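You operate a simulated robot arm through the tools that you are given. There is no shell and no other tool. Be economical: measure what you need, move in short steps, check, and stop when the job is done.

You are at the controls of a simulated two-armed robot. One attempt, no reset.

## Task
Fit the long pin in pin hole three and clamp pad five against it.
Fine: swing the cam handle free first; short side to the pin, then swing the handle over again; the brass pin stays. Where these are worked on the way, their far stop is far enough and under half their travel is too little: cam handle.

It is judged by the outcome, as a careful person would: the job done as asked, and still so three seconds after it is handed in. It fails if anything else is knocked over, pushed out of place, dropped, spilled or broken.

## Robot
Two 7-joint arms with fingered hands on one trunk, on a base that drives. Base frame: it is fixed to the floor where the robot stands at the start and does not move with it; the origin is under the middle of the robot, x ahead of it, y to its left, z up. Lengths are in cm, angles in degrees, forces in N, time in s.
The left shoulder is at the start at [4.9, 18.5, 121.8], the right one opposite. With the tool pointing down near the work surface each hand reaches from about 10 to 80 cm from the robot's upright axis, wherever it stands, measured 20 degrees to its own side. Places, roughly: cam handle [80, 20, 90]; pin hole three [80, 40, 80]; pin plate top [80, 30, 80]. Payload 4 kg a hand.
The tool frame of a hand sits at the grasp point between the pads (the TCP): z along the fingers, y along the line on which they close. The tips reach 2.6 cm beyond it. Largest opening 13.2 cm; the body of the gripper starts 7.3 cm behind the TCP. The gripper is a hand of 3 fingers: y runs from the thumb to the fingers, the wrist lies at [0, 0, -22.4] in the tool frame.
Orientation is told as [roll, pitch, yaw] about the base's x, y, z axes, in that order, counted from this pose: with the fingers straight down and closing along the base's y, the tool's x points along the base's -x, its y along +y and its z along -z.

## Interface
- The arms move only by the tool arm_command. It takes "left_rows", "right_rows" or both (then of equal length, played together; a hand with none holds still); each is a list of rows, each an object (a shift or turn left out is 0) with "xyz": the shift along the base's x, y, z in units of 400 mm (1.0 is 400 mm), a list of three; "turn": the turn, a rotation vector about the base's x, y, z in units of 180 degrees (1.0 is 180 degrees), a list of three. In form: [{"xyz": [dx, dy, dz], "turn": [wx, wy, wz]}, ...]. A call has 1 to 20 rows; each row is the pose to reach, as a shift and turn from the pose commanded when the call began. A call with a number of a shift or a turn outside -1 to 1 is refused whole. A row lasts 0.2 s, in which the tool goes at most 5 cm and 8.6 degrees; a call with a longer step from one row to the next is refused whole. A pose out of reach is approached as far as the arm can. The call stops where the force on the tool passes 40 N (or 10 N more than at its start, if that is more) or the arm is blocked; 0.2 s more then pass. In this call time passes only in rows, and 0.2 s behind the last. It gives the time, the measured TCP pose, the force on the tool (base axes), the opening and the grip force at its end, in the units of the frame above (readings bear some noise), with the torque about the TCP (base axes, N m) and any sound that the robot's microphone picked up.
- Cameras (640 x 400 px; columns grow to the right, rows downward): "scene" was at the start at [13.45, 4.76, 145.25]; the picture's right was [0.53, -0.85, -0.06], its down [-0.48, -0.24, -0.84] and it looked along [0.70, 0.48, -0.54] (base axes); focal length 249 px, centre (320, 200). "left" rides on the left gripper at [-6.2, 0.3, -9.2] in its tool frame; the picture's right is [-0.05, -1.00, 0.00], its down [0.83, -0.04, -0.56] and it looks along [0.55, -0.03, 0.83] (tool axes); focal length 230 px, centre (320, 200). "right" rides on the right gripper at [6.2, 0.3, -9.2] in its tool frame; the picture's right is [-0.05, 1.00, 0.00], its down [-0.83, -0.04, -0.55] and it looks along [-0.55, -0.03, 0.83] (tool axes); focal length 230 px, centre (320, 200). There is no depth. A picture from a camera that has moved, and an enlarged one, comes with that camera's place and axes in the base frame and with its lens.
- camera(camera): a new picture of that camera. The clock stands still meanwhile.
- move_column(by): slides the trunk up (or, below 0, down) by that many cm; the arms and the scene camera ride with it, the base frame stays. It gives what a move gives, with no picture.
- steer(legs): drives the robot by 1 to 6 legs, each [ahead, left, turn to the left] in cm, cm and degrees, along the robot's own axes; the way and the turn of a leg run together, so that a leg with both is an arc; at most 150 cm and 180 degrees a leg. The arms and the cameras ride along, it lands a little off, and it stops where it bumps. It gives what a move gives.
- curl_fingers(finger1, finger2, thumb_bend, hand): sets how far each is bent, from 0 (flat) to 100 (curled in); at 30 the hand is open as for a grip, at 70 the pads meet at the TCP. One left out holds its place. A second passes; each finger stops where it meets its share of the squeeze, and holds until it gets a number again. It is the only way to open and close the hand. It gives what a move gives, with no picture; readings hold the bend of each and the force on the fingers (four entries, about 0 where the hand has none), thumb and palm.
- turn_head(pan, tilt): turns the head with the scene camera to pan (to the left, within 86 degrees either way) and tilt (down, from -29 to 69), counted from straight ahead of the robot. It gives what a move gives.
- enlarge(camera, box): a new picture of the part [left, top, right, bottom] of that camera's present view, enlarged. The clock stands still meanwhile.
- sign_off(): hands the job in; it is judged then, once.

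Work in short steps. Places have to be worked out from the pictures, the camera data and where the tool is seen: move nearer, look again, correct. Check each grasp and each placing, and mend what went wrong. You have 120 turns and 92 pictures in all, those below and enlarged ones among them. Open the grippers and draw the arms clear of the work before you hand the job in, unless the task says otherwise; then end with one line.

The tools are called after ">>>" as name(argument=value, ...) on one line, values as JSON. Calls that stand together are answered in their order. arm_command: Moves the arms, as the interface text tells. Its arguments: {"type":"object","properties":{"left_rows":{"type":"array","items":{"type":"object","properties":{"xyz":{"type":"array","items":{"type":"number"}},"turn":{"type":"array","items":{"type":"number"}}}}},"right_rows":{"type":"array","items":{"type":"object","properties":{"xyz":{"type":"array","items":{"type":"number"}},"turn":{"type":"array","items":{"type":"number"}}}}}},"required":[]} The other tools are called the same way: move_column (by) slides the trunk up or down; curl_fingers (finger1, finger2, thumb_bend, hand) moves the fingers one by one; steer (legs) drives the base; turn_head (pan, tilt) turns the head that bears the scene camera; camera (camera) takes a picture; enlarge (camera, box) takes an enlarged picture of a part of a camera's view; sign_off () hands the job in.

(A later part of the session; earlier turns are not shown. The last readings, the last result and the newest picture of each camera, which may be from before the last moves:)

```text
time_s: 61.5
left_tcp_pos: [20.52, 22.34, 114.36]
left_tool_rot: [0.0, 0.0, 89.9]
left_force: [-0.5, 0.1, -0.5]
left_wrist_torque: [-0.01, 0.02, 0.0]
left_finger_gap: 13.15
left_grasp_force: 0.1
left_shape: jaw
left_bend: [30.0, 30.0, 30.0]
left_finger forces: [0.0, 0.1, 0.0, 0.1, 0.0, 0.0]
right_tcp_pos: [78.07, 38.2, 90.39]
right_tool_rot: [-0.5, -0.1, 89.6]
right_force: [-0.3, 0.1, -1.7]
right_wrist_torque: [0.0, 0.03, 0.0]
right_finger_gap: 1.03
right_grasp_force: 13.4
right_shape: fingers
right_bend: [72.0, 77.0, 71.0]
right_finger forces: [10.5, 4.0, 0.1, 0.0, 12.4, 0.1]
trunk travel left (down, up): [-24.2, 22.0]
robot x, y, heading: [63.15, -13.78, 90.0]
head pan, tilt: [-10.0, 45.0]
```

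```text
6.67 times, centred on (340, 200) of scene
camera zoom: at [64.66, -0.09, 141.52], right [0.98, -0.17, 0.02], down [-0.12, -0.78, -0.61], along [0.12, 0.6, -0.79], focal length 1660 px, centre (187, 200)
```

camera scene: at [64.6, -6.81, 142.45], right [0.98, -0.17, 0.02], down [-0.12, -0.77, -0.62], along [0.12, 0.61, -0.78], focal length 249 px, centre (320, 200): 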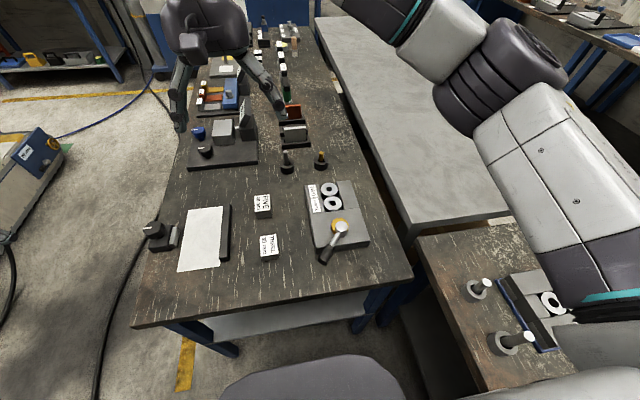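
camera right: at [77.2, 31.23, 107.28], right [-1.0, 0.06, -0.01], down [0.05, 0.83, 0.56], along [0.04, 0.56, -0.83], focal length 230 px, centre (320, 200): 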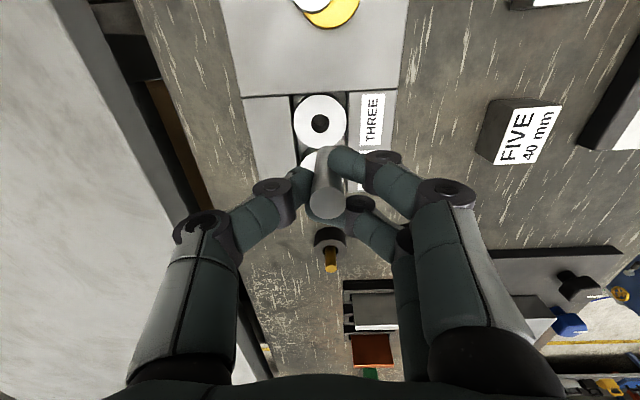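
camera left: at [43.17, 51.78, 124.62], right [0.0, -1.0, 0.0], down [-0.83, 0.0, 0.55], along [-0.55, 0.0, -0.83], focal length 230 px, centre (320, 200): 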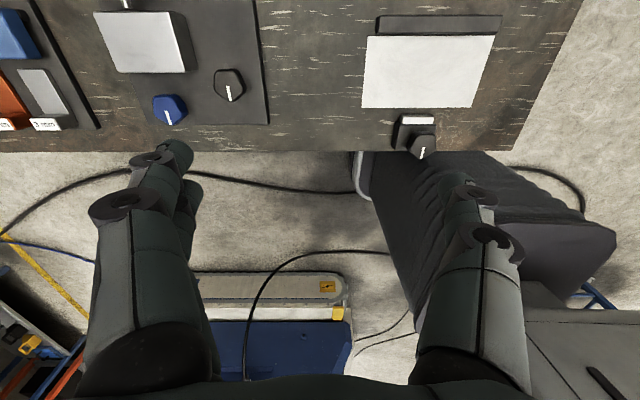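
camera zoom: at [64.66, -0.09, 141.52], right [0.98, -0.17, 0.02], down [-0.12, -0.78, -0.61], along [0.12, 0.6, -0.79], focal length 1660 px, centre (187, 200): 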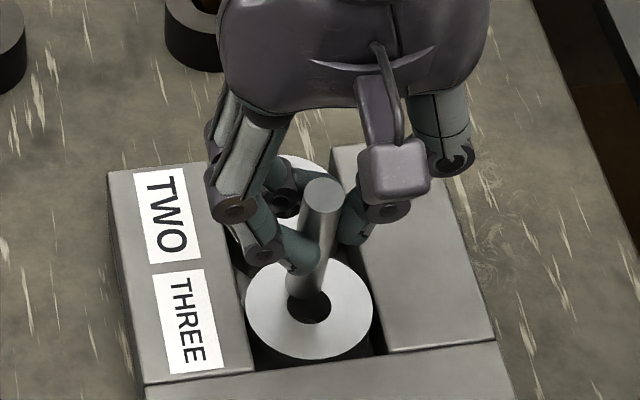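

Tip at z≈84.2, about 1.2 above the hole, with residual offset about +0.14 in x and ~0 in y. I correct and lower gently, watching the force.

>>> arm_command(right_rows=[{"xyz": [0.0035, -0.001, -0.01]}, {"xyz": [0.0035, -0.001, -0.025]}, {"xyz": [0.0035, -0.001, -0.04]}, {"xyz": [0.0035, -0.001, -0.05]}])

>>> enlarge(camera="right", box=[260, 80, 380, 230])

```text
time_s: 62.5
left_tcp_pos: [20.55, 21.92, 114.75]
left_tool_rot: [0.0, -0.2, 89.9]
left_force: [-0.9, -0.9, 0.5]
left_wrist_torque: [-0.01, -0.02, -0.01]
left_finger_gap: 13.19
left_grasp_force: 0.2
left_shape: jaw
left_bend: [30.0, 30.0, 30.0]
left_finger forces: [0.1, 0.1, 0.1, 0.1, 0.0, 0.0]
right_tcp_pos: [78.33, 37.98, 88.84]
right_tool_rot: [-0.3, -0.3, 89.7]
right_force: [1.6, -10.3, 31.5]
right_wrist_torque: [-0.24, 0.01, -0.04]
right_finger_gap: 0.86
right_grasp_force: 25.5
right_shape: fingers
right_bend: [75.0, 78.0, 74.0]
right_finger forces: [19.7, 10.0, 0.1, 0.1, 21.3, 0.0]
trunk travel left (down, up): [-24.2, 22.0]
robot x, y, heading: [63.32, -13.7, 90.0]
head pan, tilt: [-10.0, 45.0]
```

```text
2.67 times, centred on (320, 155) of right
camera zoom: at [77.78, 31.72, 98.04], right [-1.0, 0.06, -0.01], down [0.05, 0.83, 0.56], along [0.04, 0.56, -0.83], focal length 614 px, centre (320, 320)
```

zoom: 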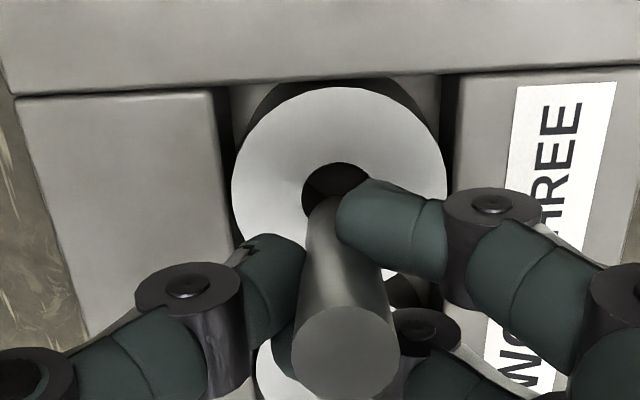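

Contact on the rim: the pin's tip is about 0.3 too far +y, with x aligned. I raise slightly, shift −y 0.3 and look again.

>>> arm_command(right_rows=[{"xyz": [0, 0, 0.012]}, {"xyz": [0, 0, 0.022]}, {"xyz": [0, -0.008, 0.022]}])

>>> enlarge(camera="right", box=[260, 80, 380, 230])

>>> enlarge(camera="scene", box=[310, 180, 370, 225])

```text
time_s: 63.3
left_tcp_pos: [20.59, 22.31, 114.48]
left_tool_rot: [0.0, -0.1, 89.8]
left_force: [-0.7, 0.2, -0.3]
left_wrist_torque: [0.0, 0.06, -0.01]
left_finger_gap: 13.16
left_grasp_force: 0.0
left_shape: jaw
left_bend: [30.0, 30.0, 30.0]
left_finger forces: [0.0, 0.1, 0.0, 0.0, 0.0, 0.0]
right_tcp_pos: [78.23, 37.91, 89.11]
right_tool_rot: [-0.5, -0.1, 89.6]
right_force: [-0.4, -1.9, 0.2]
right_wrist_torque: [-0.03, -0.01, 0.01]
right_finger_gap: 0.93
right_grasp_force: 18.1
right_shape: fingers
right_bend: [73.0, 77.0, 73.0]
right_finger forces: [14.1, 8.8, 0.0, 0.0, 12.7, 0.0]
trunk travel left (down, up): [-24.2, 22.0]
robot x, y, heading: [63.37, -13.83, 90.1]
head pan, tilt: [-10.0, 45.0]
```

```text
2.67 times, centred on (320, 155) of right
camera zoom: at [77.82, 31.73, 98.33], right [-1.0, 0.06, -0.01], down [0.05, 0.83, 0.56], along [0.04, 0.56, -0.83], focal length 614 px, centre (320, 320)
```

zoom: 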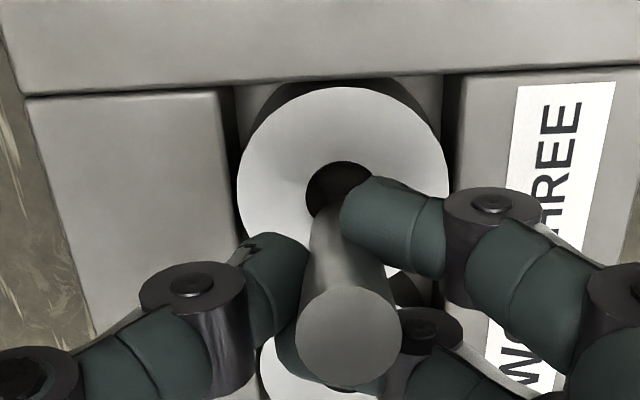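

```text
8.89 times, centred on (340, 202) of scene
camera zoom: at [64.67, -0.15, 141.51], right [0.98, -0.17, 0.02], down [-0.12, -0.78, -0.61], along [0.12, 0.6, -0.79], focal length 2214 px, centre (142, 178)
```

zoom: 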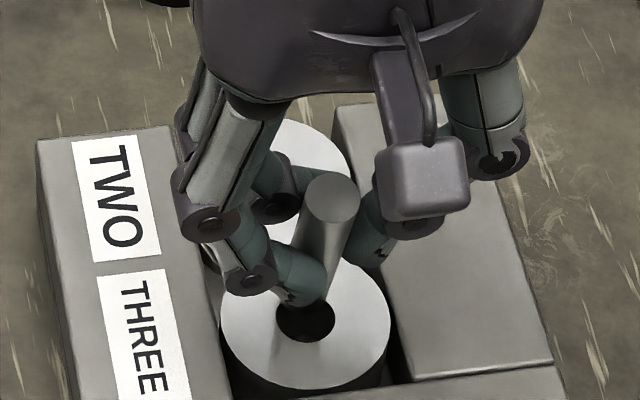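

I misjudged: what I saw was the near edge of the pin's end, not its centre. The pin centre is still about 0.55 too far +y (x is aligned). I raise a bit, shift −0.55, and check.

>>> arm_command(right_rows=[{"xyz": [0, 0, 0.012]}, {"xyz": [0, -0.014, 0.012]}])

>>> enlarge(camera="right", box=[260, 80, 380, 230])

>>> enlarge(camera="scene", box=[310, 180, 370, 225])

```text
time_s: 63.9
left_tcp_pos: [20.6, 22.31, 114.57]
left_tool_rot: [0.1, 0.0, 89.8]
left_force: [0.0, -0.1, -0.3]
left_wrist_torque: [0.02, -0.01, 0.03]
left_finger_gap: 13.22
left_grasp_force: 0.1
left_shape: jaw
left_bend: [30.0, 30.0, 30.0]
left_finger forces: [0.0, 0.1, 0.0, 0.1, 0.0, 0.0]
right_tcp_pos: [78.43, 37.22, 90.0]
right_tool_rot: [-0.5, -0.2, 89.5]
right_force: [0.1, 0.0, -1.2]
right_wrist_torque: [0.0, -0.03, 0.01]
right_finger_gap: 0.99
right_grasp_force: 17.5
right_shape: fingers
right_bend: [73.0, 77.0, 73.0]
right_finger forces: [13.0, 9.2, 0.1, 0.1, 12.4, 0.0]
trunk travel left (down, up): [-24.2, 22.0]
robot x, y, heading: [62.87, -13.74, 89.9]
head pan, tilt: [-10.0, 45.0]
```

```text
2.67 times, centred on (320, 155) of right
camera zoom: at [77.87, 31.1, 99.13], right [-1.0, 0.06, -0.01], down [0.05, 0.83, 0.56], along [0.04, 0.56, -0.83], focal length 614 px, centre (320, 320)
```

zoom: 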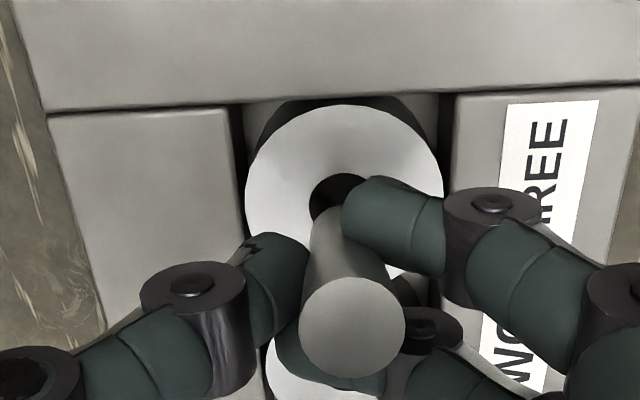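

```text
8.89 times, centred on (340, 202) of scene
camera zoom: at [64.68, -0.15, 141.53], right [0.98, -0.17, 0.02], down [-0.12, -0.78, -0.61], along [0.12, 0.6, -0.79], focal length 2214 px, centre (142, 178)
```

zoom: 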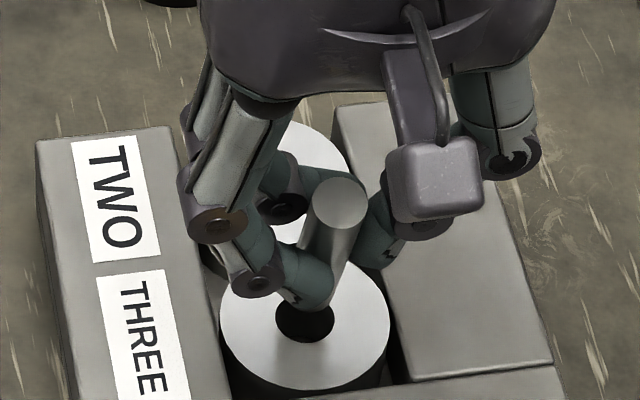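

The pin has slid a little in the fingers. It should now be close above the hole, so I lower in small steps and read the force.

>>> arm_command(right_rows=[{"xyz": [0, 0, -0.01]}, {"xyz": [0, 0, -0.02]}, {"xyz": [0, 0, -0.026]}])

```text
time_s: 64.7
left_tcp_pos: [20.6, 22.17, 114.49]
left_tool_rot: [0.0, -0.1, 89.9]
left_force: [-0.8, 0.5, 0.3]
left_wrist_torque: [-0.05, 0.02, 0.02]
left_finger_gap: 13.17
left_grasp_force: 0.1
left_shape: jaw
left_bend: [30.0, 30.0, 30.0]
left_finger forces: [0.0, 0.1, 0.1, 0.1, 0.1, 0.1]
right_tcp_pos: [78.21, 37.27, 88.96]
right_tool_rot: [-0.4, -0.3, 89.5]
right_force: [1.3, -1.5, 3.1]
right_wrist_torque: [0.02, 0.0, 0.01]
right_finger_gap: 0.97
right_grasp_force: 17.8
right_shape: fingers
right_bend: [73.0, 77.0, 73.0]
right_finger forces: [13.3, 9.4, 0.0, 0.0, 13.4, 0.0]
trunk travel left (down, up): [-24.2, 22.0]
robot x, y, heading: [62.88, -13.83, 89.7]
head pan, tilt: [-10.0, 45.0]
```

>>> arm_command(right_rows=[{"xyz": [0, 0, -0.006]}, {"xyz": [0, 0, -0.012]}])

>>> enlarge(camera="right", box=[290, 110, 370, 230])

```text
time_s: 65.3
left_tcp_pos: [20.51, 22.1, 114.63]
left_tool_rot: [0.0, -0.2, 90.0]
left_force: [0.4, 0.5, 0.2]
left_wrist_torque: [-0.01, 0.0, 0.01]
left_finger_gap: 13.21
left_grasp_force: 0.1
left_shape: jaw
left_bend: [30.0, 30.0, 30.0]
left_finger forces: [0.0, 0.1, 0.0, 0.0, 0.0, 0.0]
right_tcp_pos: [78.23, 37.17, 88.79]
right_tool_rot: [-0.4, -0.4, 89.6]
right_force: [1.2, -7.1, 14.3]
right_wrist_torque: [-0.09, 0.01, 0.03]
right_finger_gap: 0.98
right_grasp_force: 20.8
right_shape: fingers
right_bend: [73.0, 78.0, 73.0]
right_finger forces: [14.9, 9.3, 0.1, 0.1, 16.7, 0.0]
trunk travel left (down, up): [-24.2, 22.0]
robot x, y, heading: [63.47, -13.78, 90.1]
head pan, tilt: [-10.0, 45.0]
```

```text
3.33 times, centred on (330, 170) of right
camera zoom: at [77.82, 30.9, 97.88], right [-1.0, 0.06, -0.01], down [0.05, 0.83, 0.56], along [0.04, 0.56, -0.83], focal length 767 px, centre (287, 300)
```

zoom: 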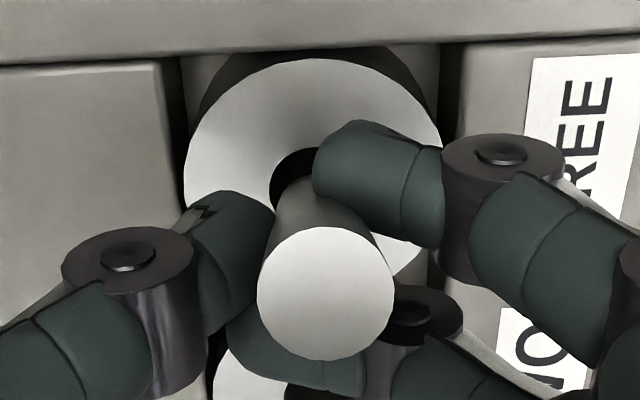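

x is aligned; the dark sliver on the −y side shows the pin is still about 0.5 too far +y. I lift 0.3, shift −0.45, and lower gently.

>>> arm_command(right_rows=[{"xyz": [0, 0, 0.012]}, {"xyz": [0, -0.0115, 0.012]}, {"xyz": [0, -0.0115, 0.004]}, {"xyz": [0, -0.0115, -0.004]}])

>>> enlarge(camera="right", box=[290, 110, 370, 230])

```text
time_s: 66.3
left_tcp_pos: [20.48, 22.15, 114.61]
left_tool_rot: [0.0, -0.2, 89.9]
left_force: [0.4, -0.3, -1.2]
left_wrist_torque: [-0.01, 0.0, -0.02]
left_finger_gap: 13.21
left_grasp_force: 0.1
left_shape: jaw
left_bend: [30.0, 30.0, 30.0]
left_finger forces: [0.1, 0.1, 0.1, 0.0, 0.0, 0.1]
right_tcp_pos: [78.19, 36.7, 88.61]
right_tool_rot: [-0.4, -0.4, 89.6]
right_force: [2.2, -7.1, 12.3]
right_wrist_torque: [-0.05, -0.03, 0.01]
right_finger_gap: 0.93
right_grasp_force: 14.5
right_shape: fingers
right_bend: [73.0, 78.0, 73.0]
right_finger forces: [13.5, 0.0, 0.0, 0.0, 15.6, 0.0]
trunk travel left (down, up): [-24.2, 22.0]
robot x, y, heading: [63.29, -13.65, 90.1]
head pan, tilt: [-10.0, 45.0]
```

```text
3.33 times, centred on (330, 170) of right
camera zoom: at [77.86, 30.53, 97.64], right [-1.0, 0.06, -0.01], down [0.05, 0.83, 0.56], along [0.04, 0.56, -0.83], focal length 767 px, centre (287, 300)
```

zoom: 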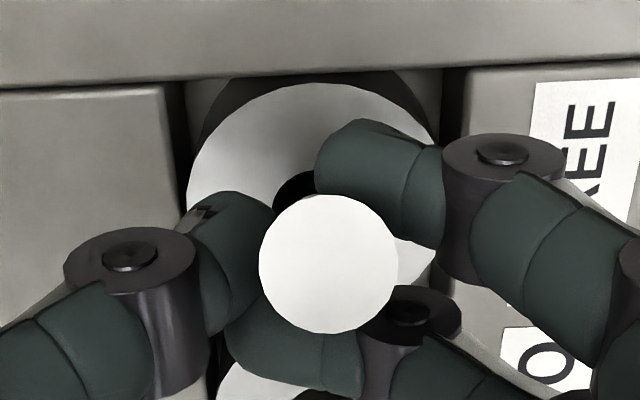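

The pin has tilted in the grasp (top toward −y, roughly 25°) from the rim contact. I lift it clear, firm the grip, and look at the tilt so I can cancel it with the wrist.

>>> arm_command(right_rows=[{"xyz": [0, 0, 0.05]}, {"xyz": [0, 0, 0.13]}, {"xyz": [0, 0, 0.2]}])

>>> enlarge(camera="scene", box=[300, 150, 380, 220])

>>> camera(camera="right")

```text
time_s: 67.1
left_tcp_pos: [20.64, 22.39, 114.37]
left_tool_rot: [0.0, 0.1, 89.9]
left_force: [-0.2, -0.3, -0.3]
left_wrist_torque: [0.04, 0.01, 0.02]
left_finger_gap: 13.17
left_grasp_force: 0.1
left_shape: jaw
left_bend: [30.0, 30.0, 30.0]
left_finger forces: [0.0, 0.0, 0.1, 0.0, 0.1, 0.1]
right_tcp_pos: [78.37, 36.92, 96.29]
right_tool_rot: [-0.4, -0.2, 89.5]
right_force: [0.3, 0.2, -1.3]
right_wrist_torque: [-0.01, -0.01, -0.05]
right_finger_gap: 0.95
right_grasp_force: 18.4
right_shape: fingers
right_bend: [72.0, 77.0, 73.0]
right_finger forces: [13.2, 10.9, 0.0, 0.0, 12.5, 0.1]
trunk travel left (down, up): [-24.2, 22.0]
robot x, y, heading: [63.05, -14.01, 89.8]
head pan, tilt: [-10.0, 45.0]
```

```text
5.71 times, centred on (340, 185) of scene
camera zoom: at [64.67, -0.11, 141.52], right [0.98, -0.17, 0.02], down [-0.12, -0.78, -0.61], along [0.12, 0.6, -0.79], focal length 1423 px, centre (206, 286)
```

zoom: 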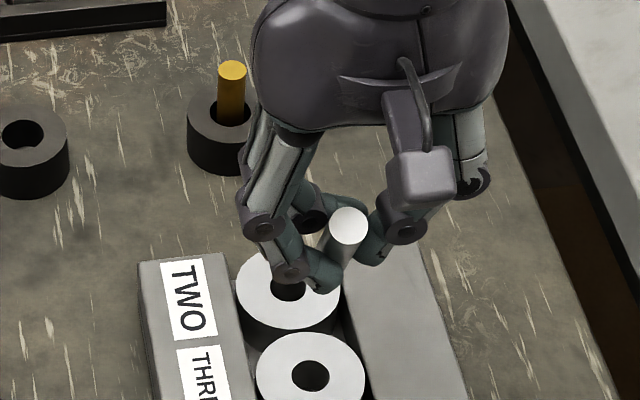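

```text
29 pictures are left
camera right: at [77.87, 30.75, 105.41], right [-1.0, 0.06, -0.01], down [0.05, 0.83, 0.56], along [0.04, 0.56, -0.83], focal length 230 px, centre (320, 200)
```

right: 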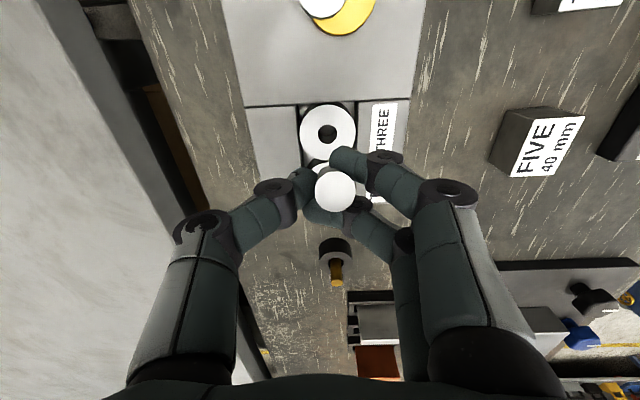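

I enlarge the hand view to measure the tilt.

>>> enlarge(camera="right", box=[290, 100, 380, 220])

```text
3.33 times, centred on (335, 160) of right
camera zoom: at [77.87, 30.75, 105.41], right [-1.0, 0.06, -0.01], down [0.05, 0.83, 0.56], along [0.04, 0.56, -0.83], focal length 767 px, centre (270, 333)
```

zoom: 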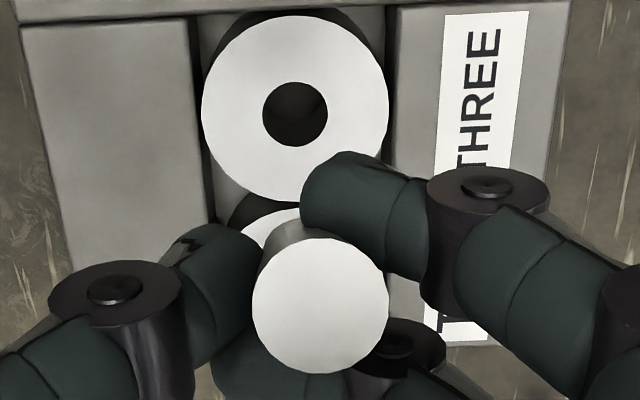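

The tilt measures about 22° about x (bottom toward +y) and 2° in x. I firm the squeeze and turn the hand −22° about x to bring the pin upright, then check.

>>> curl_fingers(hand="right", finger1=86, finger2=86, thumb_bend=86)

>>> arm_command(right_rows=[{"xyz": [0, 0, 0], "turn": [-0.041, 0.004, 0]}, {"xyz": [0, 0, 0], "turn": [-0.082, 0.008, 0]}, {"xyz": [0, 0, 0], "turn": [-0.122, 0.011, 0]}])

>>> enlarge(camera="right", box=[280, 60, 380, 220])

>>> enlarge(camera="scene", box=[300, 155, 380, 215])

```text
time_s: 68.1
left_tcp_pos: [20.55, 22.33, 114.55]
left_tool_rot: [-0.1, -0.1, 89.9]
left_force: [-1.0, 0.4, -0.9]
left_wrist_torque: [0.0, 0.01, 0.0]
left_finger_gap: 13.17
left_grasp_force: 0.1
left_shape: jaw
left_bend: [30.0, 30.0, 30.0]
left_finger forces: [0.1, 0.0, 0.1, 0.0, 0.0, 0.0]
right_tcp_pos: [78.33, 36.92, 96.23]
right_tool_rot: [-0.5, -0.1, 89.4]
right_force: [-0.2, -0.4, -2.0]
right_wrist_torque: [0.01, 0.0, -0.01]
right_finger_gap: 0.59
right_grasp_force: 16.3
right_shape: fingers
right_bend: [72.0, 83.0, 77.0]
right_finger forces: [11.2, 0.3, 0.0, 0.0, 21.0, 0.0]
trunk travel left (down, up): [-24.2, 22.0]
robot x, y, heading: [63.03, -13.88, 90.1]
head pan, tilt: [-10.0, 45.0]
```

```text
time_s: 68.9
left_tcp_pos: [20.57, 22.42, 114.42]
left_tool_rot: [0.0, 0.1, 89.9]
left_force: [-1.0, -0.1, 0.8]
left_wrist_torque: [0.0, -0.02, 0.03]
left_finger_gap: 13.17
left_grasp_force: 0.0
left_shape: jaw
left_bend: [30.0, 30.0, 30.0]
left_finger forces: [0.0, 0.0, 0.0, 0.0, 0.0, 0.1]
right_tcp_pos: [78.21, 36.93, 96.32]
right_tool_rot: [1.5, 21.9, 90.0]
right_force: [0.1, -0.3, -1.3]
right_wrist_torque: [-0.01, -0.03, 0.01]
right_finger_gap: 0.59
right_grasp_force: 15.7
right_shape: fingers
right_bend: [72.0, 83.0, 77.0]
right_finger forces: [10.8, 0.3, 0.1, 0.0, 21.1, 0.0]
trunk travel left (down, up): [-24.2, 22.0]
robot x, y, heading: [63.38, -13.55, 89.9]
head pan, tilt: [-10.0, 45.0]
```

```text
2.50 times, centred on (330, 140) of right
camera zoom: at [78.22, 34.61, 107.12], right [-1.0, 0.06, 0.0], down [0.06, 0.98, 0.2], along [0.01, 0.2, -0.98], focal length 575 px, centre (295, 350)
```

zoom: 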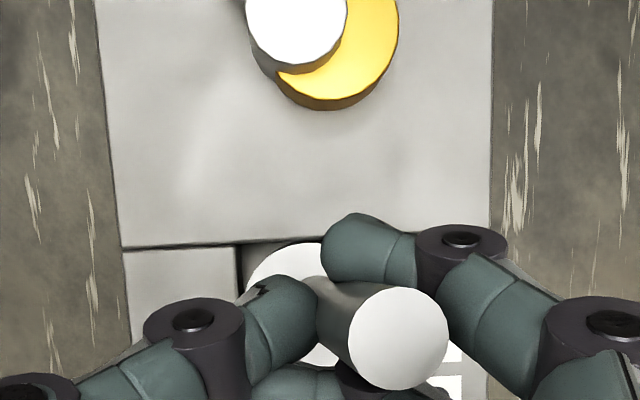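

```text
6.67 times, centred on (340, 185) of scene
camera zoom: at [64.66, -0.07, 141.52], right [0.98, -0.17, 0.02], down [-0.12, -0.78, -0.61], along [0.12, 0.6, -0.79], focal length 1660 px, centre (187, 300)
```

zoom: 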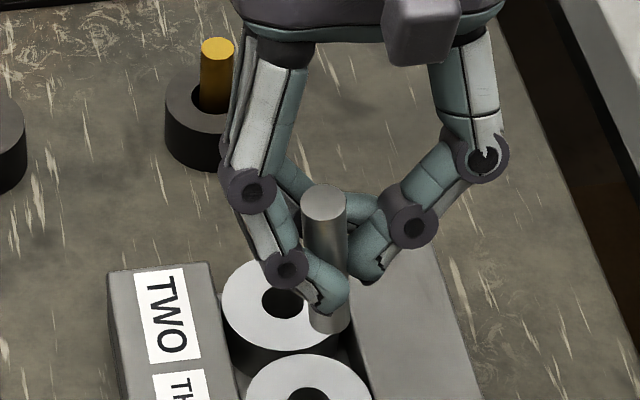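

The squeeze re-seated the pin: it is now nearly upright in y (about 2° left) but leans about 7° in x. I turn the hand by those amounts and look again.

>>> arm_command(right_rows=[{"xyz": [0, 0, 0], "turn": [-0.011, 0.039, 0]}])

>>> enlarge(camera="right", box=[280, 120, 380, 220])

>>> enlarge(camera="scene", box=[300, 160, 380, 220])

```text
time_s: 69.3
left_tcp_pos: [20.7, 22.38, 114.45]
left_tool_rot: [0.2, 0.0, 89.8]
left_force: [1.5, -0.5, -0.6]
left_wrist_torque: [0.01, 0.02, 0.02]
left_finger_gap: 13.17
left_grasp_force: 0.0
left_shape: jaw
left_bend: [30.0, 30.0, 30.0]
left_finger forces: [0.0, 0.0, 0.1, 0.0, 0.0, 0.0]
right_tcp_pos: [78.47, 36.83, 96.28]
right_tool_rot: [9.2, 23.5, 92.9]
right_force: [-0.3, 0.2, -1.7]
right_wrist_torque: [0.0, 0.0, -0.01]
right_finger_gap: 0.57
right_grasp_force: 16.0
right_shape: fingers
right_bend: [72.0, 83.0, 77.0]
right_finger forces: [10.7, 0.4, 0.0, 0.0, 21.2, 0.1]
trunk travel left (down, up): [-24.2, 22.0]
robot x, y, heading: [63.29, -13.8, 90.1]
head pan, tilt: [-10.0, 45.0]
```

```text
4.00 times, centred on (330, 170) of right
camera zoom: at [79.72, 34.96, 107.14], right [-0.99, 0.06, 0.13], down [0.08, 0.98, 0.16], along [-0.11, 0.17, -0.98], focal length 920 px, centre (280, 320)
```

zoom: 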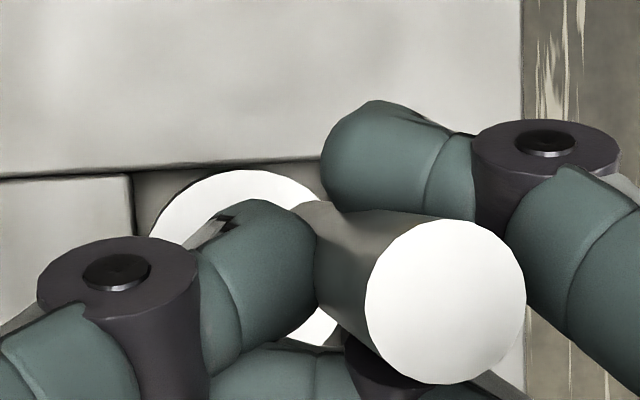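

```text
6.67 times, centred on (340, 190) of scene
camera zoom: at [64.8, -0.12, 141.52], right [0.98, -0.17, 0.02], down [-0.12, -0.78, -0.61], along [0.12, 0.6, -0.79], focal length 1660 px, centre (187, 267)
```

zoom: 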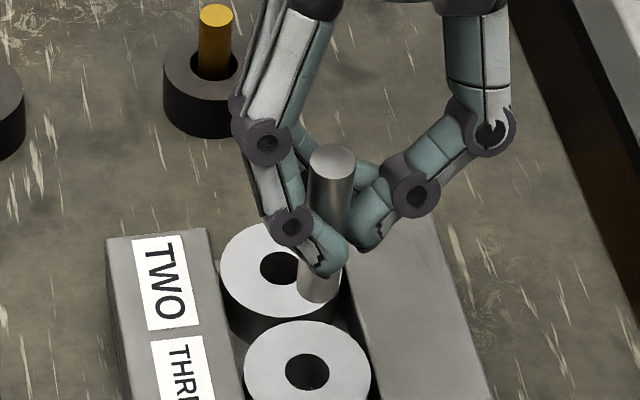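

The pin is now upright, at (77.2, 36.5) with its tip at z≈91. The hole is at about (77.74, 37.83, 83.3). I shift and lower to about 1 cm above, then check both views.

>>> arm_command(right_rows=[{"xyz": [0.013, 0.0328, 0]}, {"xyz": [0.013, 0.0328, -0.06]}, {"xyz": [0.013, 0.0328, -0.12]}, {"xyz": [0.013, 0.0328, -0.163]}])

>>> enlarge(camera="scene", box=[310, 180, 370, 225])

>>> enlarge(camera="right", box=[280, 120, 380, 220])

```text
time_s: 70.3
left_tcp_pos: [20.58, 22.42, 114.55]
left_tool_rot: [0.1, 0.0, 89.9]
left_force: [-0.5, 0.7, 0.0]
left_wrist_torque: [0.04, -0.02, -0.03]
left_finger_gap: 13.18
left_grasp_force: 0.0
left_shape: jaw
left_bend: [30.0, 30.0, 30.0]
left_finger forces: [0.0, 0.1, 0.1, 0.1, 0.1, 0.0]
right_tcp_pos: [78.9, 38.32, 89.81]
right_tool_rot: [9.2, 23.6, 92.8]
right_force: [0.1, 0.8, -0.9]
right_wrist_torque: [0.03, -0.03, 0.0]
right_finger_gap: 0.58
right_grasp_force: 15.5
right_shape: fingers
right_bend: [72.0, 83.0, 77.0]
right_finger forces: [10.7, 0.3, 0.0, 0.0, 21.1, 0.0]
trunk travel left (down, up): [-24.2, 22.0]
robot x, y, heading: [63.25, -13.96, 90.1]
head pan, tilt: [-10.0, 45.0]
```

```text
8.89 times, centred on (340, 202) of scene
camera zoom: at [64.7, -0.1, 141.52], right [0.98, -0.17, 0.02], down [-0.12, -0.78, -0.61], along [0.12, 0.6, -0.79], focal length 2214 px, centre (142, 178)
```

zoom: 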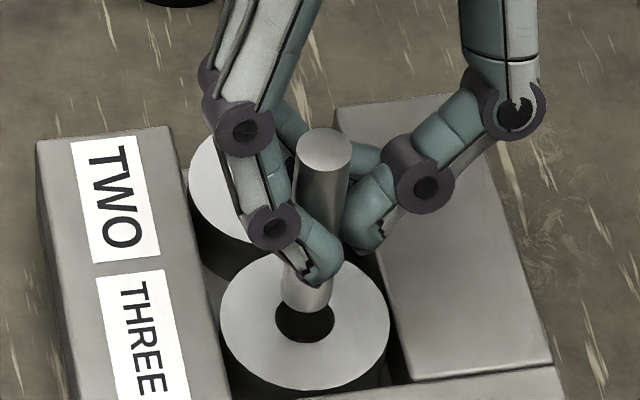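

```text
4.00 times, centred on (330, 170) of right
camera zoom: at [80.2, 36.41, 100.63], right [-0.99, 0.06, 0.12], down [0.08, 0.98, 0.16], along [-0.11, 0.17, -0.98], focal length 920 px, centre (280, 320)
```

zoom: 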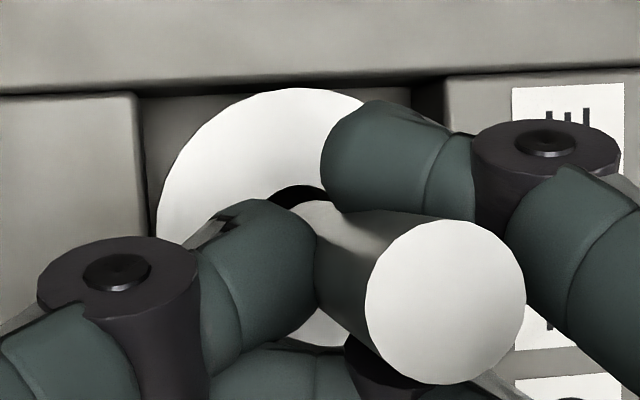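

In both views the tip is now concentric with the hole (and the hole has about 0.2 clearance). I lower 2 cm in small steps.

>>> arm_command(right_rows=[{"xyz": [0.0012, 0, -0.012]}, {"xyz": [0.0012, 0, -0.024]}, {"xyz": [0.0012, 0, -0.036]}, {"xyz": [0.0012, 0, -0.046]}])

```text
time_s: 71.3
left_tcp_pos: [20.47, 22.44, 114.56]
left_tool_rot: [0.0, 0.0, 89.8]
left_force: [-0.2, -0.3, -0.7]
left_wrist_torque: [0.01, -0.02, 0.0]
left_finger_gap: 13.18
left_grasp_force: 0.1
left_shape: jaw
left_bend: [30.0, 30.0, 30.0]
left_finger forces: [0.1, 0.0, 0.0, 0.0, 0.1, 0.0]
right_tcp_pos: [79.1, 38.23, 87.85]
right_tool_rot: [9.2, 23.6, 92.8]
right_force: [0.4, 0.3, -1.2]
right_wrist_torque: [-0.03, 0.07, -0.04]
right_finger_gap: 0.61
right_grasp_force: 15.7
right_shape: fingers
right_bend: [72.0, 83.0, 77.0]
right_finger forces: [10.6, 0.3, 0.0, 0.1, 21.0, 0.0]
trunk travel left (down, up): [-24.2, 22.0]
robot x, y, heading: [62.97, -13.57, 90.0]
head pan, tilt: [-10.0, 45.0]
```

No contact force: the tip has entered the hole. I lower 1.5 cm more.

>>> arm_command(right_rows=[{"xyz": [0, 0, -0.012]}, {"xyz": [0, 0, -0.024]}, {"xyz": [0, 0, -0.036]}])

>>> enlarge(camera="scene", box=[310, 180, 370, 225])

```text
time_s: 72.1
left_tcp_pos: [20.62, 22.31, 114.53]
left_tool_rot: [0.0, 0.0, 89.9]
left_force: [0.0, 0.1, 0.5]
left_wrist_torque: [0.0, -0.01, -0.05]
left_finger_gap: 13.19
left_grasp_force: 0.1
left_shape: jaw
left_bend: [30.0, 30.0, 30.0]
left_finger forces: [0.1, 0.1, 0.1, 0.1, 0.0, 0.0]
right_tcp_pos: [78.97, 38.23, 86.58]
right_tool_rot: [9.1, 23.6, 92.7]
right_force: [0.2, 0.3, -1.8]
right_wrist_torque: [0.01, -0.03, -0.03]
right_finger_gap: 0.61
right_grasp_force: 15.9
right_shape: fingers
right_bend: [72.0, 83.0, 77.0]
right_finger forces: [10.6, 0.2, 0.0, 0.1, 21.1, 0.1]
trunk travel left (down, up): [-24.2, 22.0]
robot x, y, heading: [63.34, -13.82, 89.7]
head pan, tilt: [-10.0, 45.0]
```

```text
8.89 times, centred on (340, 202) of scene
camera zoom: at [64.68, -0.13, 141.53], right [0.98, -0.17, 0.02], down [-0.12, -0.78, -0.61], along [0.12, 0.6, -0.79], focal length 2214 px, centre (142, 178)
```

zoom: 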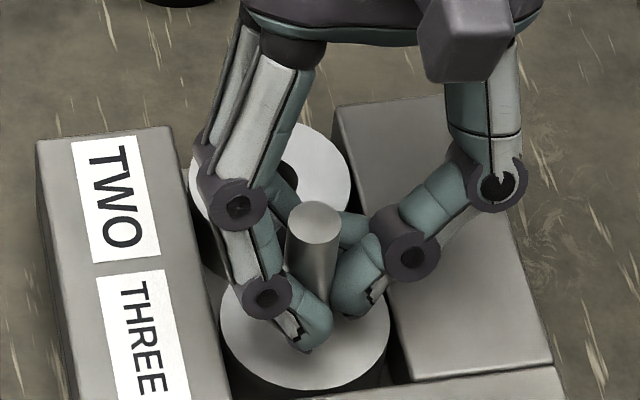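

The pin is about 2 cm in, so I release it to let it drop home, then lift the hand away and level it.

>>> curl_fingers(hand="right", finger1=54, finger2=54, thumb_bend=54)

>>> arm_command(right_rows=[{"xyz": [0, 0, 0.05]}, {"xyz": [0, 0, 0.13]}, {"xyz": [0, 0, 0.22]}, {"xyz": [-0.03, 0.0, 0.28], "turn": [0.04, -0.015, 0]}, {"xyz": [-0.08, 0.02, 0.3], "turn": [0.08, -0.03, 0]}, {"xyz": [-0.15, 0.03, 0.3], "turn": [0.12, -0.045, 0]}])

>>> enlarge(camera="scene", box=[240, 150, 400, 275])

```text
time_s: 73.1
left_tcp_pos: [20.54, 22.38, 114.6]
left_tool_rot: [0.0, -0.1, 90.0]
left_force: [0.6, -0.1, 0.2]
left_wrist_torque: [-0.03, 0.0, 0.02]
left_finger_gap: 13.2
left_grasp_force: 0.1
left_shape: jaw
left_bend: [30.0, 30.0, 30.0]
left_finger forces: [0.0, 0.0, 0.0, 0.1, 0.1, 0.0]
right_tcp_pos: [78.94, 38.35, 86.68]
right_tool_rot: [9.2, 23.5, 92.8]
right_force: [3.2, 15.8, 26.6]
right_wrist_torque: [0.16, -0.43, -0.07]
right_finger_gap: 3.73
right_grasp_force: 20.1
right_shape: fingers
right_bend: [54.0, 77.0, 62.0]
right_finger forces: [0.0, 12.9, 0.0, 0.1, 28.4, 0.0]
trunk travel left (down, up): [-24.2, 22.0]
robot x, y, heading: [63.47, -13.15, 90.2]
head pan, tilt: [-10.0, 45.0]
```

```text
time_s: 74.5
left_tcp_pos: [20.46, 22.32, 114.52]
left_tool_rot: [0.0, -0.1, 89.9]
left_force: [-0.4, 0.4, 0.4]
left_wrist_torque: [-0.01, -0.01, -0.01]
left_finger_gap: 13.2
left_grasp_force: 0.0
left_shape: jaw
left_bend: [30.0, 30.0, 30.0]
left_finger forces: [0.1, 0.1, 0.0, 0.0, 0.0, 0.0]
right_tcp_pos: [72.99, 39.45, 98.5]
right_tool_rot: [0.0, 2.1, 90.6]
right_force: [-0.6, -0.1, 0.1]
right_wrist_torque: [0.0, 0.01, -0.03]
right_finger_gap: 5.37
right_grasp_force: 0.1
right_shape: fingers
right_bend: [54.0, 54.0, 54.0]
right_finger forces: [0.0, 0.1, 0.0, 0.0, 0.0, 0.1]
trunk travel left (down, up): [-24.2, 22.0]
robot x, y, heading: [63.14, -14.34, 90.2]
head pan, tilt: [-10.0, 45.0]
```

```text
3.20 times, centred on (320, 212) of scene
camera zoom: at [64.55, -0.14, 141.53], right [0.98, -0.17, 0.02], down [-0.12, -0.78, -0.61], along [0.12, 0.6, -0.79], focal length 797 px, centre (320, 160)
```

zoom: 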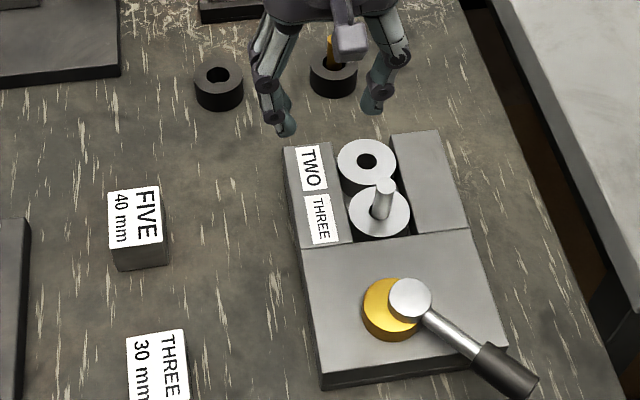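

The long pin stands in hole three and the plate kept its place. Pad five's centre is at about (56.5, 39.4), top z≈85.4, with its long side along y. I open the hand and bring it over the pad, levelled.

>>> curl_fingers(hand="right", finger1=44, finger2=44, thumb_bend=44)

>>> arm_command(right_rows=[{"xyz": [-0.1, 0, 0], "turn": [0.0117, 0, -0.003]}, {"xyz": [-0.2, 0, 0], "turn": [0.0117, 0, -0.003]}, {"xyz": [-0.3, 0, 0], "turn": [0.0117, 0, -0.003]}, {"xyz": [-0.4125, 0, -0.03], "turn": [0.0117, 0, -0.003]}])

>>> camera(camera="right")

```text
time_s: 75.5
left_tcp_pos: [20.47, 22.4, 114.5]
left_tool_rot: [0.0, 0.1, 89.9]
left_force: [0.4, 0.2, -1.1]
left_wrist_torque: [0.02, 0.0, -0.01]
left_finger_gap: 13.17
left_grasp_force: 0.0
left_shape: jaw
left_bend: [30.0, 30.0, 30.0]
left_finger forces: [0.1, 0.1, 0.1, 0.0, 0.1, 0.0]
right_tcp_pos: [72.98, 39.4, 98.45]
right_tool_rot: [0.1, 2.1, 90.9]
right_force: [0.5, -0.1, -0.3]
right_wrist_torque: [-0.02, -0.02, -0.01]
right_finger_gap: 8.73
right_grasp_force: 0.0
right_shape: fingers
right_bend: [44.0, 44.0, 44.0]
right_finger forces: [0.0, 0.0, 0.1, 0.0, 0.0, 0.0]
trunk travel left (down, up): [-24.2, 22.0]
robot x, y, heading: [63.28, -13.67, 90.0]
head pan, tilt: [-10.0, 45.0]
```

```text
time_s: 76.5
left_tcp_pos: [20.37, 22.42, 114.39]
left_tool_rot: [-0.1, 0.0, 90.0]
left_force: [-0.6, -0.9, -0.2]
left_wrist_torque: [-0.04, -0.02, -0.03]
left_finger_gap: 13.18
left_grasp_force: 0.1
left_shape: jaw
left_bend: [30.0, 30.0, 30.0]
left_finger forces: [0.0, 0.0, 0.0, 0.0, 0.1, 0.0]
right_tcp_pos: [56.71, 39.36, 97.4]
right_tool_rot: [0.0, 0.0, 90.2]
right_force: [-0.3, -0.8, 0.6]
right_wrist_torque: [0.03, -0.01, 0.01]
right_finger_gap: 8.76
right_grasp_force: 0.1
right_shape: fingers
right_bend: [44.0, 44.0, 44.0]
right_finger forces: [0.1, 0.0, 0.0, 0.0, 0.0, 0.0]
trunk travel left (down, up): [-24.2, 22.0]
robot x, y, heading: [63.08, -13.91, 89.9]
head pan, tilt: [-10.0, 45.0]
```

```text
19 pictures are left
camera right: at [56.4, 33.15, 106.59], right [-1.0, 0.05, 0.0], down [0.04, 0.83, 0.55], along [0.03, 0.55, -0.83], focal length 230 px, centre (320, 200)
```

right: 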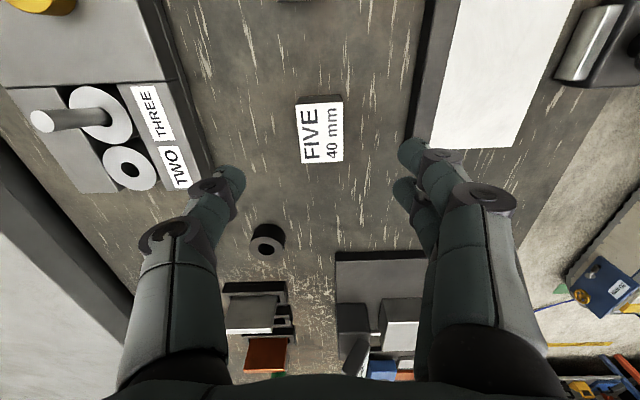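

Pad five's centre is at (56.8, 39.75), measuring 4.1 × 5.5 and aligned within a degree or so. I lower around it.

>>> arm_command(right_rows=[{"xyz": [0.002, 0.009, -0.1]}, {"xyz": [0.002, 0.009, -0.2]}, {"xyz": [0.002, 0.009, -0.27]}, {"xyz": [0.002, 0.009, -0.3]}])

>>> camera(camera="right")

```text
time_s: 77.5
left_tcp_pos: [20.44, 22.3, 114.46]
left_tool_rot: [0.1, 0.1, 89.9]
left_force: [0.0, 0.8, -0.2]
left_wrist_torque: [-0.02, 0.0, -0.02]
left_finger_gap: 13.19
left_grasp_force: 0.0
left_shape: jaw
left_bend: [30.0, 30.0, 30.0]
left_finger forces: [0.1, 0.1, 0.0, 0.0, 0.1, 0.0]
right_tcp_pos: [56.94, 39.89, 85.41]
right_tool_rot: [0.1, 0.1, 90.3]
right_force: [-0.3, 0.3, 0.6]
right_wrist_torque: [-0.07, -0.02, -0.06]
right_finger_gap: 8.78
right_grasp_force: 0.1
right_shape: fingers
right_bend: [44.0, 44.0, 44.0]
right_finger forces: [0.0, 0.0, 0.1, 0.1, 0.0, 0.0]
trunk travel left (down, up): [-24.2, 22.0]
robot x, y, heading: [63.4, -13.97, 89.8]
head pan, tilt: [-10.0, 45.0]
```

```text
18 pictures are left
camera right: at [56.64, 33.62, 94.54], right [-1.0, 0.05, 0.0], down [0.04, 0.83, 0.55], along [0.02, 0.55, -0.83], focal length 230 px, centre (320, 200)
```

right: 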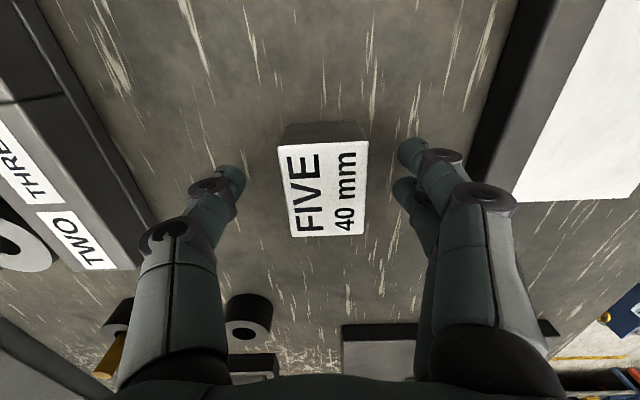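

Centred laterally. The pad's top may be nearer z≈84, so I lower 0.9 more while watching for table contact, then close.

>>> arm_command(right_rows=[{"xyz": [0, -0.006, -0.01]}, {"xyz": [0, -0.006, -0.022]}])

>>> curl_fingers(hand="right", finger1=62, finger2=62, thumb_bend=62)

>>> camera(camera="right")

```text
time_s: 78.1
left_tcp_pos: [20.63, 22.33, 114.43]
left_tool_rot: [0.0, 0.0, 89.9]
left_force: [0.3, 0.1, -0.1]
left_wrist_torque: [-0.04, -0.01, -0.01]
left_finger_gap: 13.18
left_grasp_force: 0.0
left_shape: jaw
left_bend: [30.0, 30.0, 30.0]
left_finger forces: [0.1, 0.1, 0.0, 0.1, 0.0, 0.0]
right_tcp_pos: [56.76, 39.52, 84.41]
right_tool_rot: [0.1, 0.1, 90.3]
right_force: [0.0, 0.5, 0.4]
right_wrist_torque: [-0.01, 0.0, 0.03]
right_finger_gap: 8.75
right_grasp_force: 0.0
right_shape: fingers
right_bend: [44.0, 44.0, 44.0]
right_finger forces: [0.0, 0.1, 0.0, 0.0, 0.0, 0.0]
trunk travel left (down, up): [-24.2, 22.0]
robot x, y, heading: [63.12, -13.8, 89.9]
head pan, tilt: [-10.0, 45.0]
```

```text
time_s: 79.1
left_tcp_pos: [20.57, 22.29, 114.45]
left_tool_rot: [0.0, 0.0, 89.9]
left_force: [-0.4, -0.1, 0.2]
left_wrist_torque: [-0.02, -0.04, 0.01]
left_finger_gap: 13.17
left_grasp_force: 0.1
left_shape: jaw
left_bend: [30.0, 30.0, 30.0]
left_finger forces: [0.0, 0.0, 0.0, 0.0, 0.1, 0.0]
right_tcp_pos: [56.66, 39.56, 84.46]
right_tool_rot: [0.1, 0.1, 90.4]
right_force: [-0.8, 0.4, 0.4]
right_wrist_torque: [0.02, 0.02, -0.01]
right_finger_gap: 4.4
right_grasp_force: 6.0
right_shape: fingers
right_bend: [57.0, 57.0, 59.0]
right_finger forces: [3.5, 3.4, 0.0, 0.1, 5.9, 0.1]
trunk travel left (down, up): [-24.2, 22.0]
robot x, y, heading: [63.22, -13.78, 90.0]
head pan, tilt: [-10.0, 45.0]
```

```text
17 pictures are left
camera right: at [56.39, 33.41, 93.67], right [-1.0, 0.05, 0.0], down [0.04, 0.83, 0.55], along [0.02, 0.55, -0.83], focal length 230 px, centre (320, 200)
```

right: 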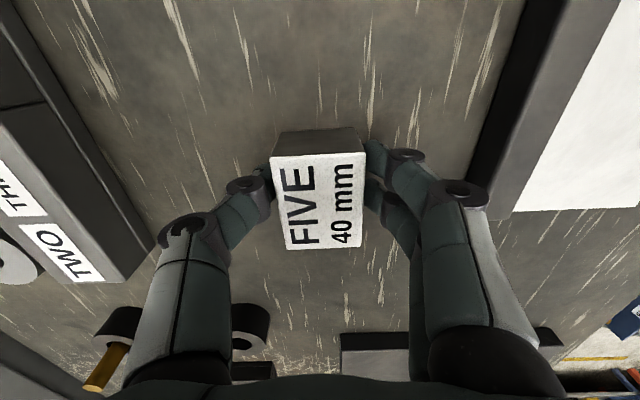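

The pad is gripped evenly. I firm up a little, lift 8 cm, and carry it to over the plate between cam and pin (TCP target 77.7, 34.0).

>>> curl_fingers(hand="right", finger1=66, finger2=66, thumb_bend=66)

>>> arm_command(right_rows=[{"xyz": [0, 0, 0.06]}, {"xyz": [0, 0, 0.14]}, {"xyz": [0, 0, 0.2]}, {"xyz": [0.1, -0.035, 0.22]}, {"xyz": [0.2, -0.07, 0.22]}, {"xyz": [0.3, -0.1, 0.22]}, {"xyz": [0.4, -0.139, 0.22]}, {"xyz": [0.48, -0.139, 0.22]}, {"xyz": [0.525, -0.139, 0.22]}])

>>> camera(camera="right")

>>> enlarge(camera="scene", box=[300, 170, 390, 260])

```text
time_s: 80.1
left_tcp_pos: [20.45, 22.36, 114.48]
left_tool_rot: [0.0, 0.0, 89.9]
left_force: [0.0, -0.1, 0.0]
left_wrist_torque: [0.0, -0.04, 0.0]
left_finger_gap: 13.19
left_grasp_force: 0.0
left_shape: jaw
left_bend: [30.0, 30.0, 30.0]
left_finger forces: [0.1, 0.0, 0.0, 0.1, 0.1, 0.0]
right_tcp_pos: [56.66, 39.51, 84.51]
right_tool_rot: [0.2, 0.1, 90.4]
right_force: [-1.8, 0.4, 0.6]
right_wrist_torque: [0.02, 0.02, 0.01]
right_finger_gap: 4.3
right_grasp_force: 11.4
right_shape: fingers
right_bend: [58.0, 58.0, 61.0]
right_finger forces: [6.0, 6.0, 0.0, 0.0, 10.9, 0.0]
trunk travel left (down, up): [-24.2, 22.0]
robot x, y, heading: [63.46, -13.76, 89.9]
head pan, tilt: [-10.0, 45.0]
```

```text
time_s: 82.1
left_tcp_pos: [20.22, 22.26, 114.46]
left_tool_rot: [-0.2, -0.1, 90.0]
left_force: [-0.2, -1.1, -0.4]
left_wrist_torque: [0.02, -0.01, -0.01]
left_finger_gap: 13.18
left_grasp_force: 0.1
left_shape: jaw
left_bend: [30.0, 30.0, 30.0]
left_finger forces: [0.1, 0.1, 0.0, 0.0, 0.0, 0.1]
right_tcp_pos: [77.14, 33.86, 93.31]
right_tool_rot: [0.2, 0.0, 90.5]
right_force: [-13.2, -3.5, -2.5]
right_wrist_torque: [-0.09, 0.52, 0.45]
right_finger_gap: 4.27
right_grasp_force: 14.5
right_shape: fingers
right_bend: [57.0, 55.0, 62.0]
right_finger forces: [9.5, 12.0, 0.0, 0.0, 7.8, 0.1]
trunk travel left (down, up): [-24.2, 22.0]
robot x, y, heading: [63.09, -13.69, 89.9]
head pan, tilt: [-10.0, 45.0]
```

```text
16 pictures are left
camera right: at [76.89, 27.8, 102.44], right [-1.0, 0.04, 0.0], down [0.04, 0.83, 0.55], along [0.02, 0.55, -0.83], focal length 230 px, centre (320, 200)
```

right: 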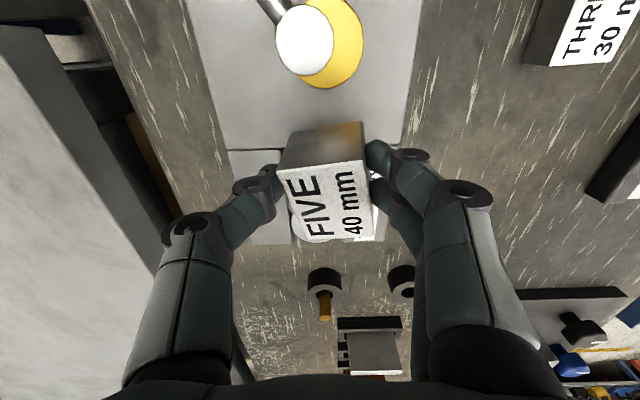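

```text
4.44 times, centred on (345, 215) of scene
camera zoom: at [64.4, -0.24, 141.55], right [0.98, -0.17, 0.02], down [-0.12, -0.78, -0.62], along [0.12, 0.6, -0.79], focal length 1107 px, centre (209, 133)
```

zoom: 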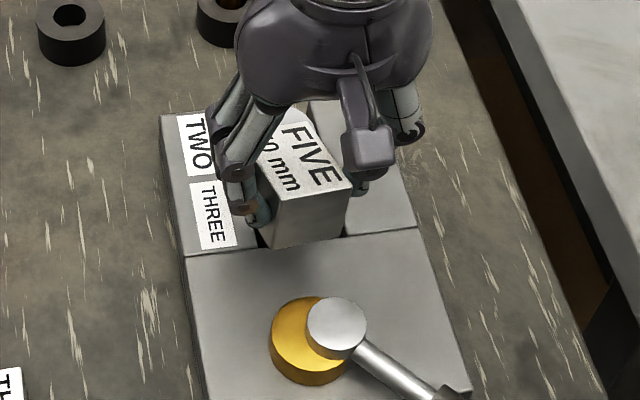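

A side force shows the pad's front corner met the pin, which stands higher than I took it to. I back off in −x, raise, and look.

>>> arm_command(right_rows=[{"xyz": [-0.05, -0.01, 0]}, {"xyz": [-0.1, -0.015, 0.04]}, {"xyz": [-0.1, -0.015, 0.14]}])

>>> enlarge(camera="scene", box=[290, 150, 390, 260])

>>> camera(camera="right")

```text
time_s: 82.9
left_tcp_pos: [20.61, 22.36, 114.49]
left_tool_rot: [0.0, 0.0, 89.9]
left_force: [-0.8, 0.1, 0.2]
left_wrist_torque: [-0.01, -0.02, 0.0]
left_finger_gap: 13.2
left_grasp_force: 0.1
left_shape: jaw
left_bend: [30.0, 30.0, 30.0]
left_finger forces: [0.1, 0.0, 0.0, 0.0, 0.1, 0.0]
right_tcp_pos: [73.54, 33.41, 99.0]
right_tool_rot: [0.2, 0.1, 90.2]
right_force: [-0.5, -1.2, -7.5]
right_wrist_torque: [-0.02, -0.01, 0.03]
right_finger_gap: 4.29
right_grasp_force: 10.2
right_shape: fingers
right_bend: [58.0, 58.0, 61.0]
right_finger forces: [5.4, 4.5, 0.1, 0.1, 10.9, 0.0]
trunk travel left (down, up): [-24.2, 22.0]
robot x, y, heading: [63.29, -13.4, 90.1]
head pan, tilt: [-10.0, 45.0]
```

```text
3.64 times, centred on (340, 205) of scene
camera zoom: at [64.73, -0.14, 141.53], right [0.98, -0.17, 0.02], down [-0.12, -0.78, -0.61], along [0.12, 0.6, -0.79], focal length 906 px, centre (247, 182)
```

zoom: 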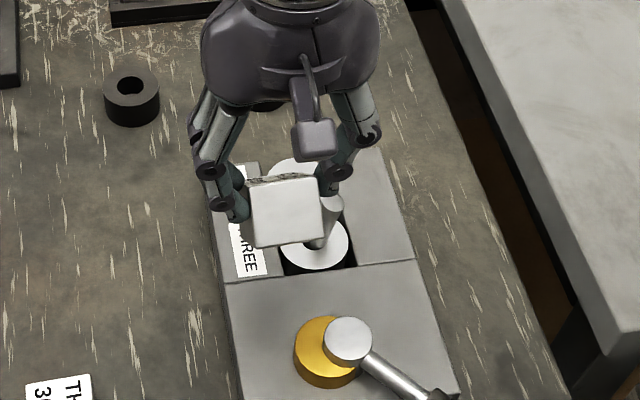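

```text
13 pictures are left
camera right: at [73.18, 27.26, 108.15], right [-1.0, 0.05, 0.0], down [0.04, 0.83, 0.55], along [0.03, 0.55, -0.83], focal length 230 px, centre (320, 200)
```

right: 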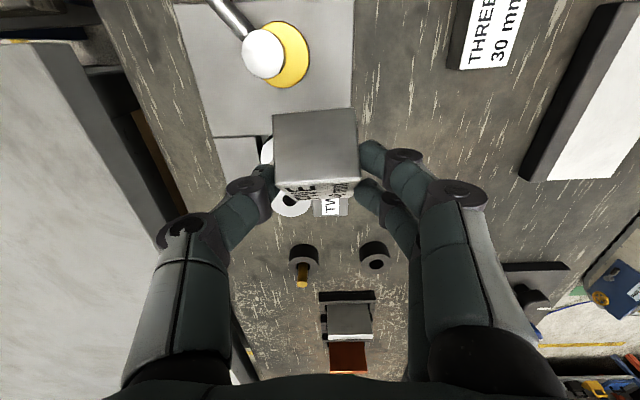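

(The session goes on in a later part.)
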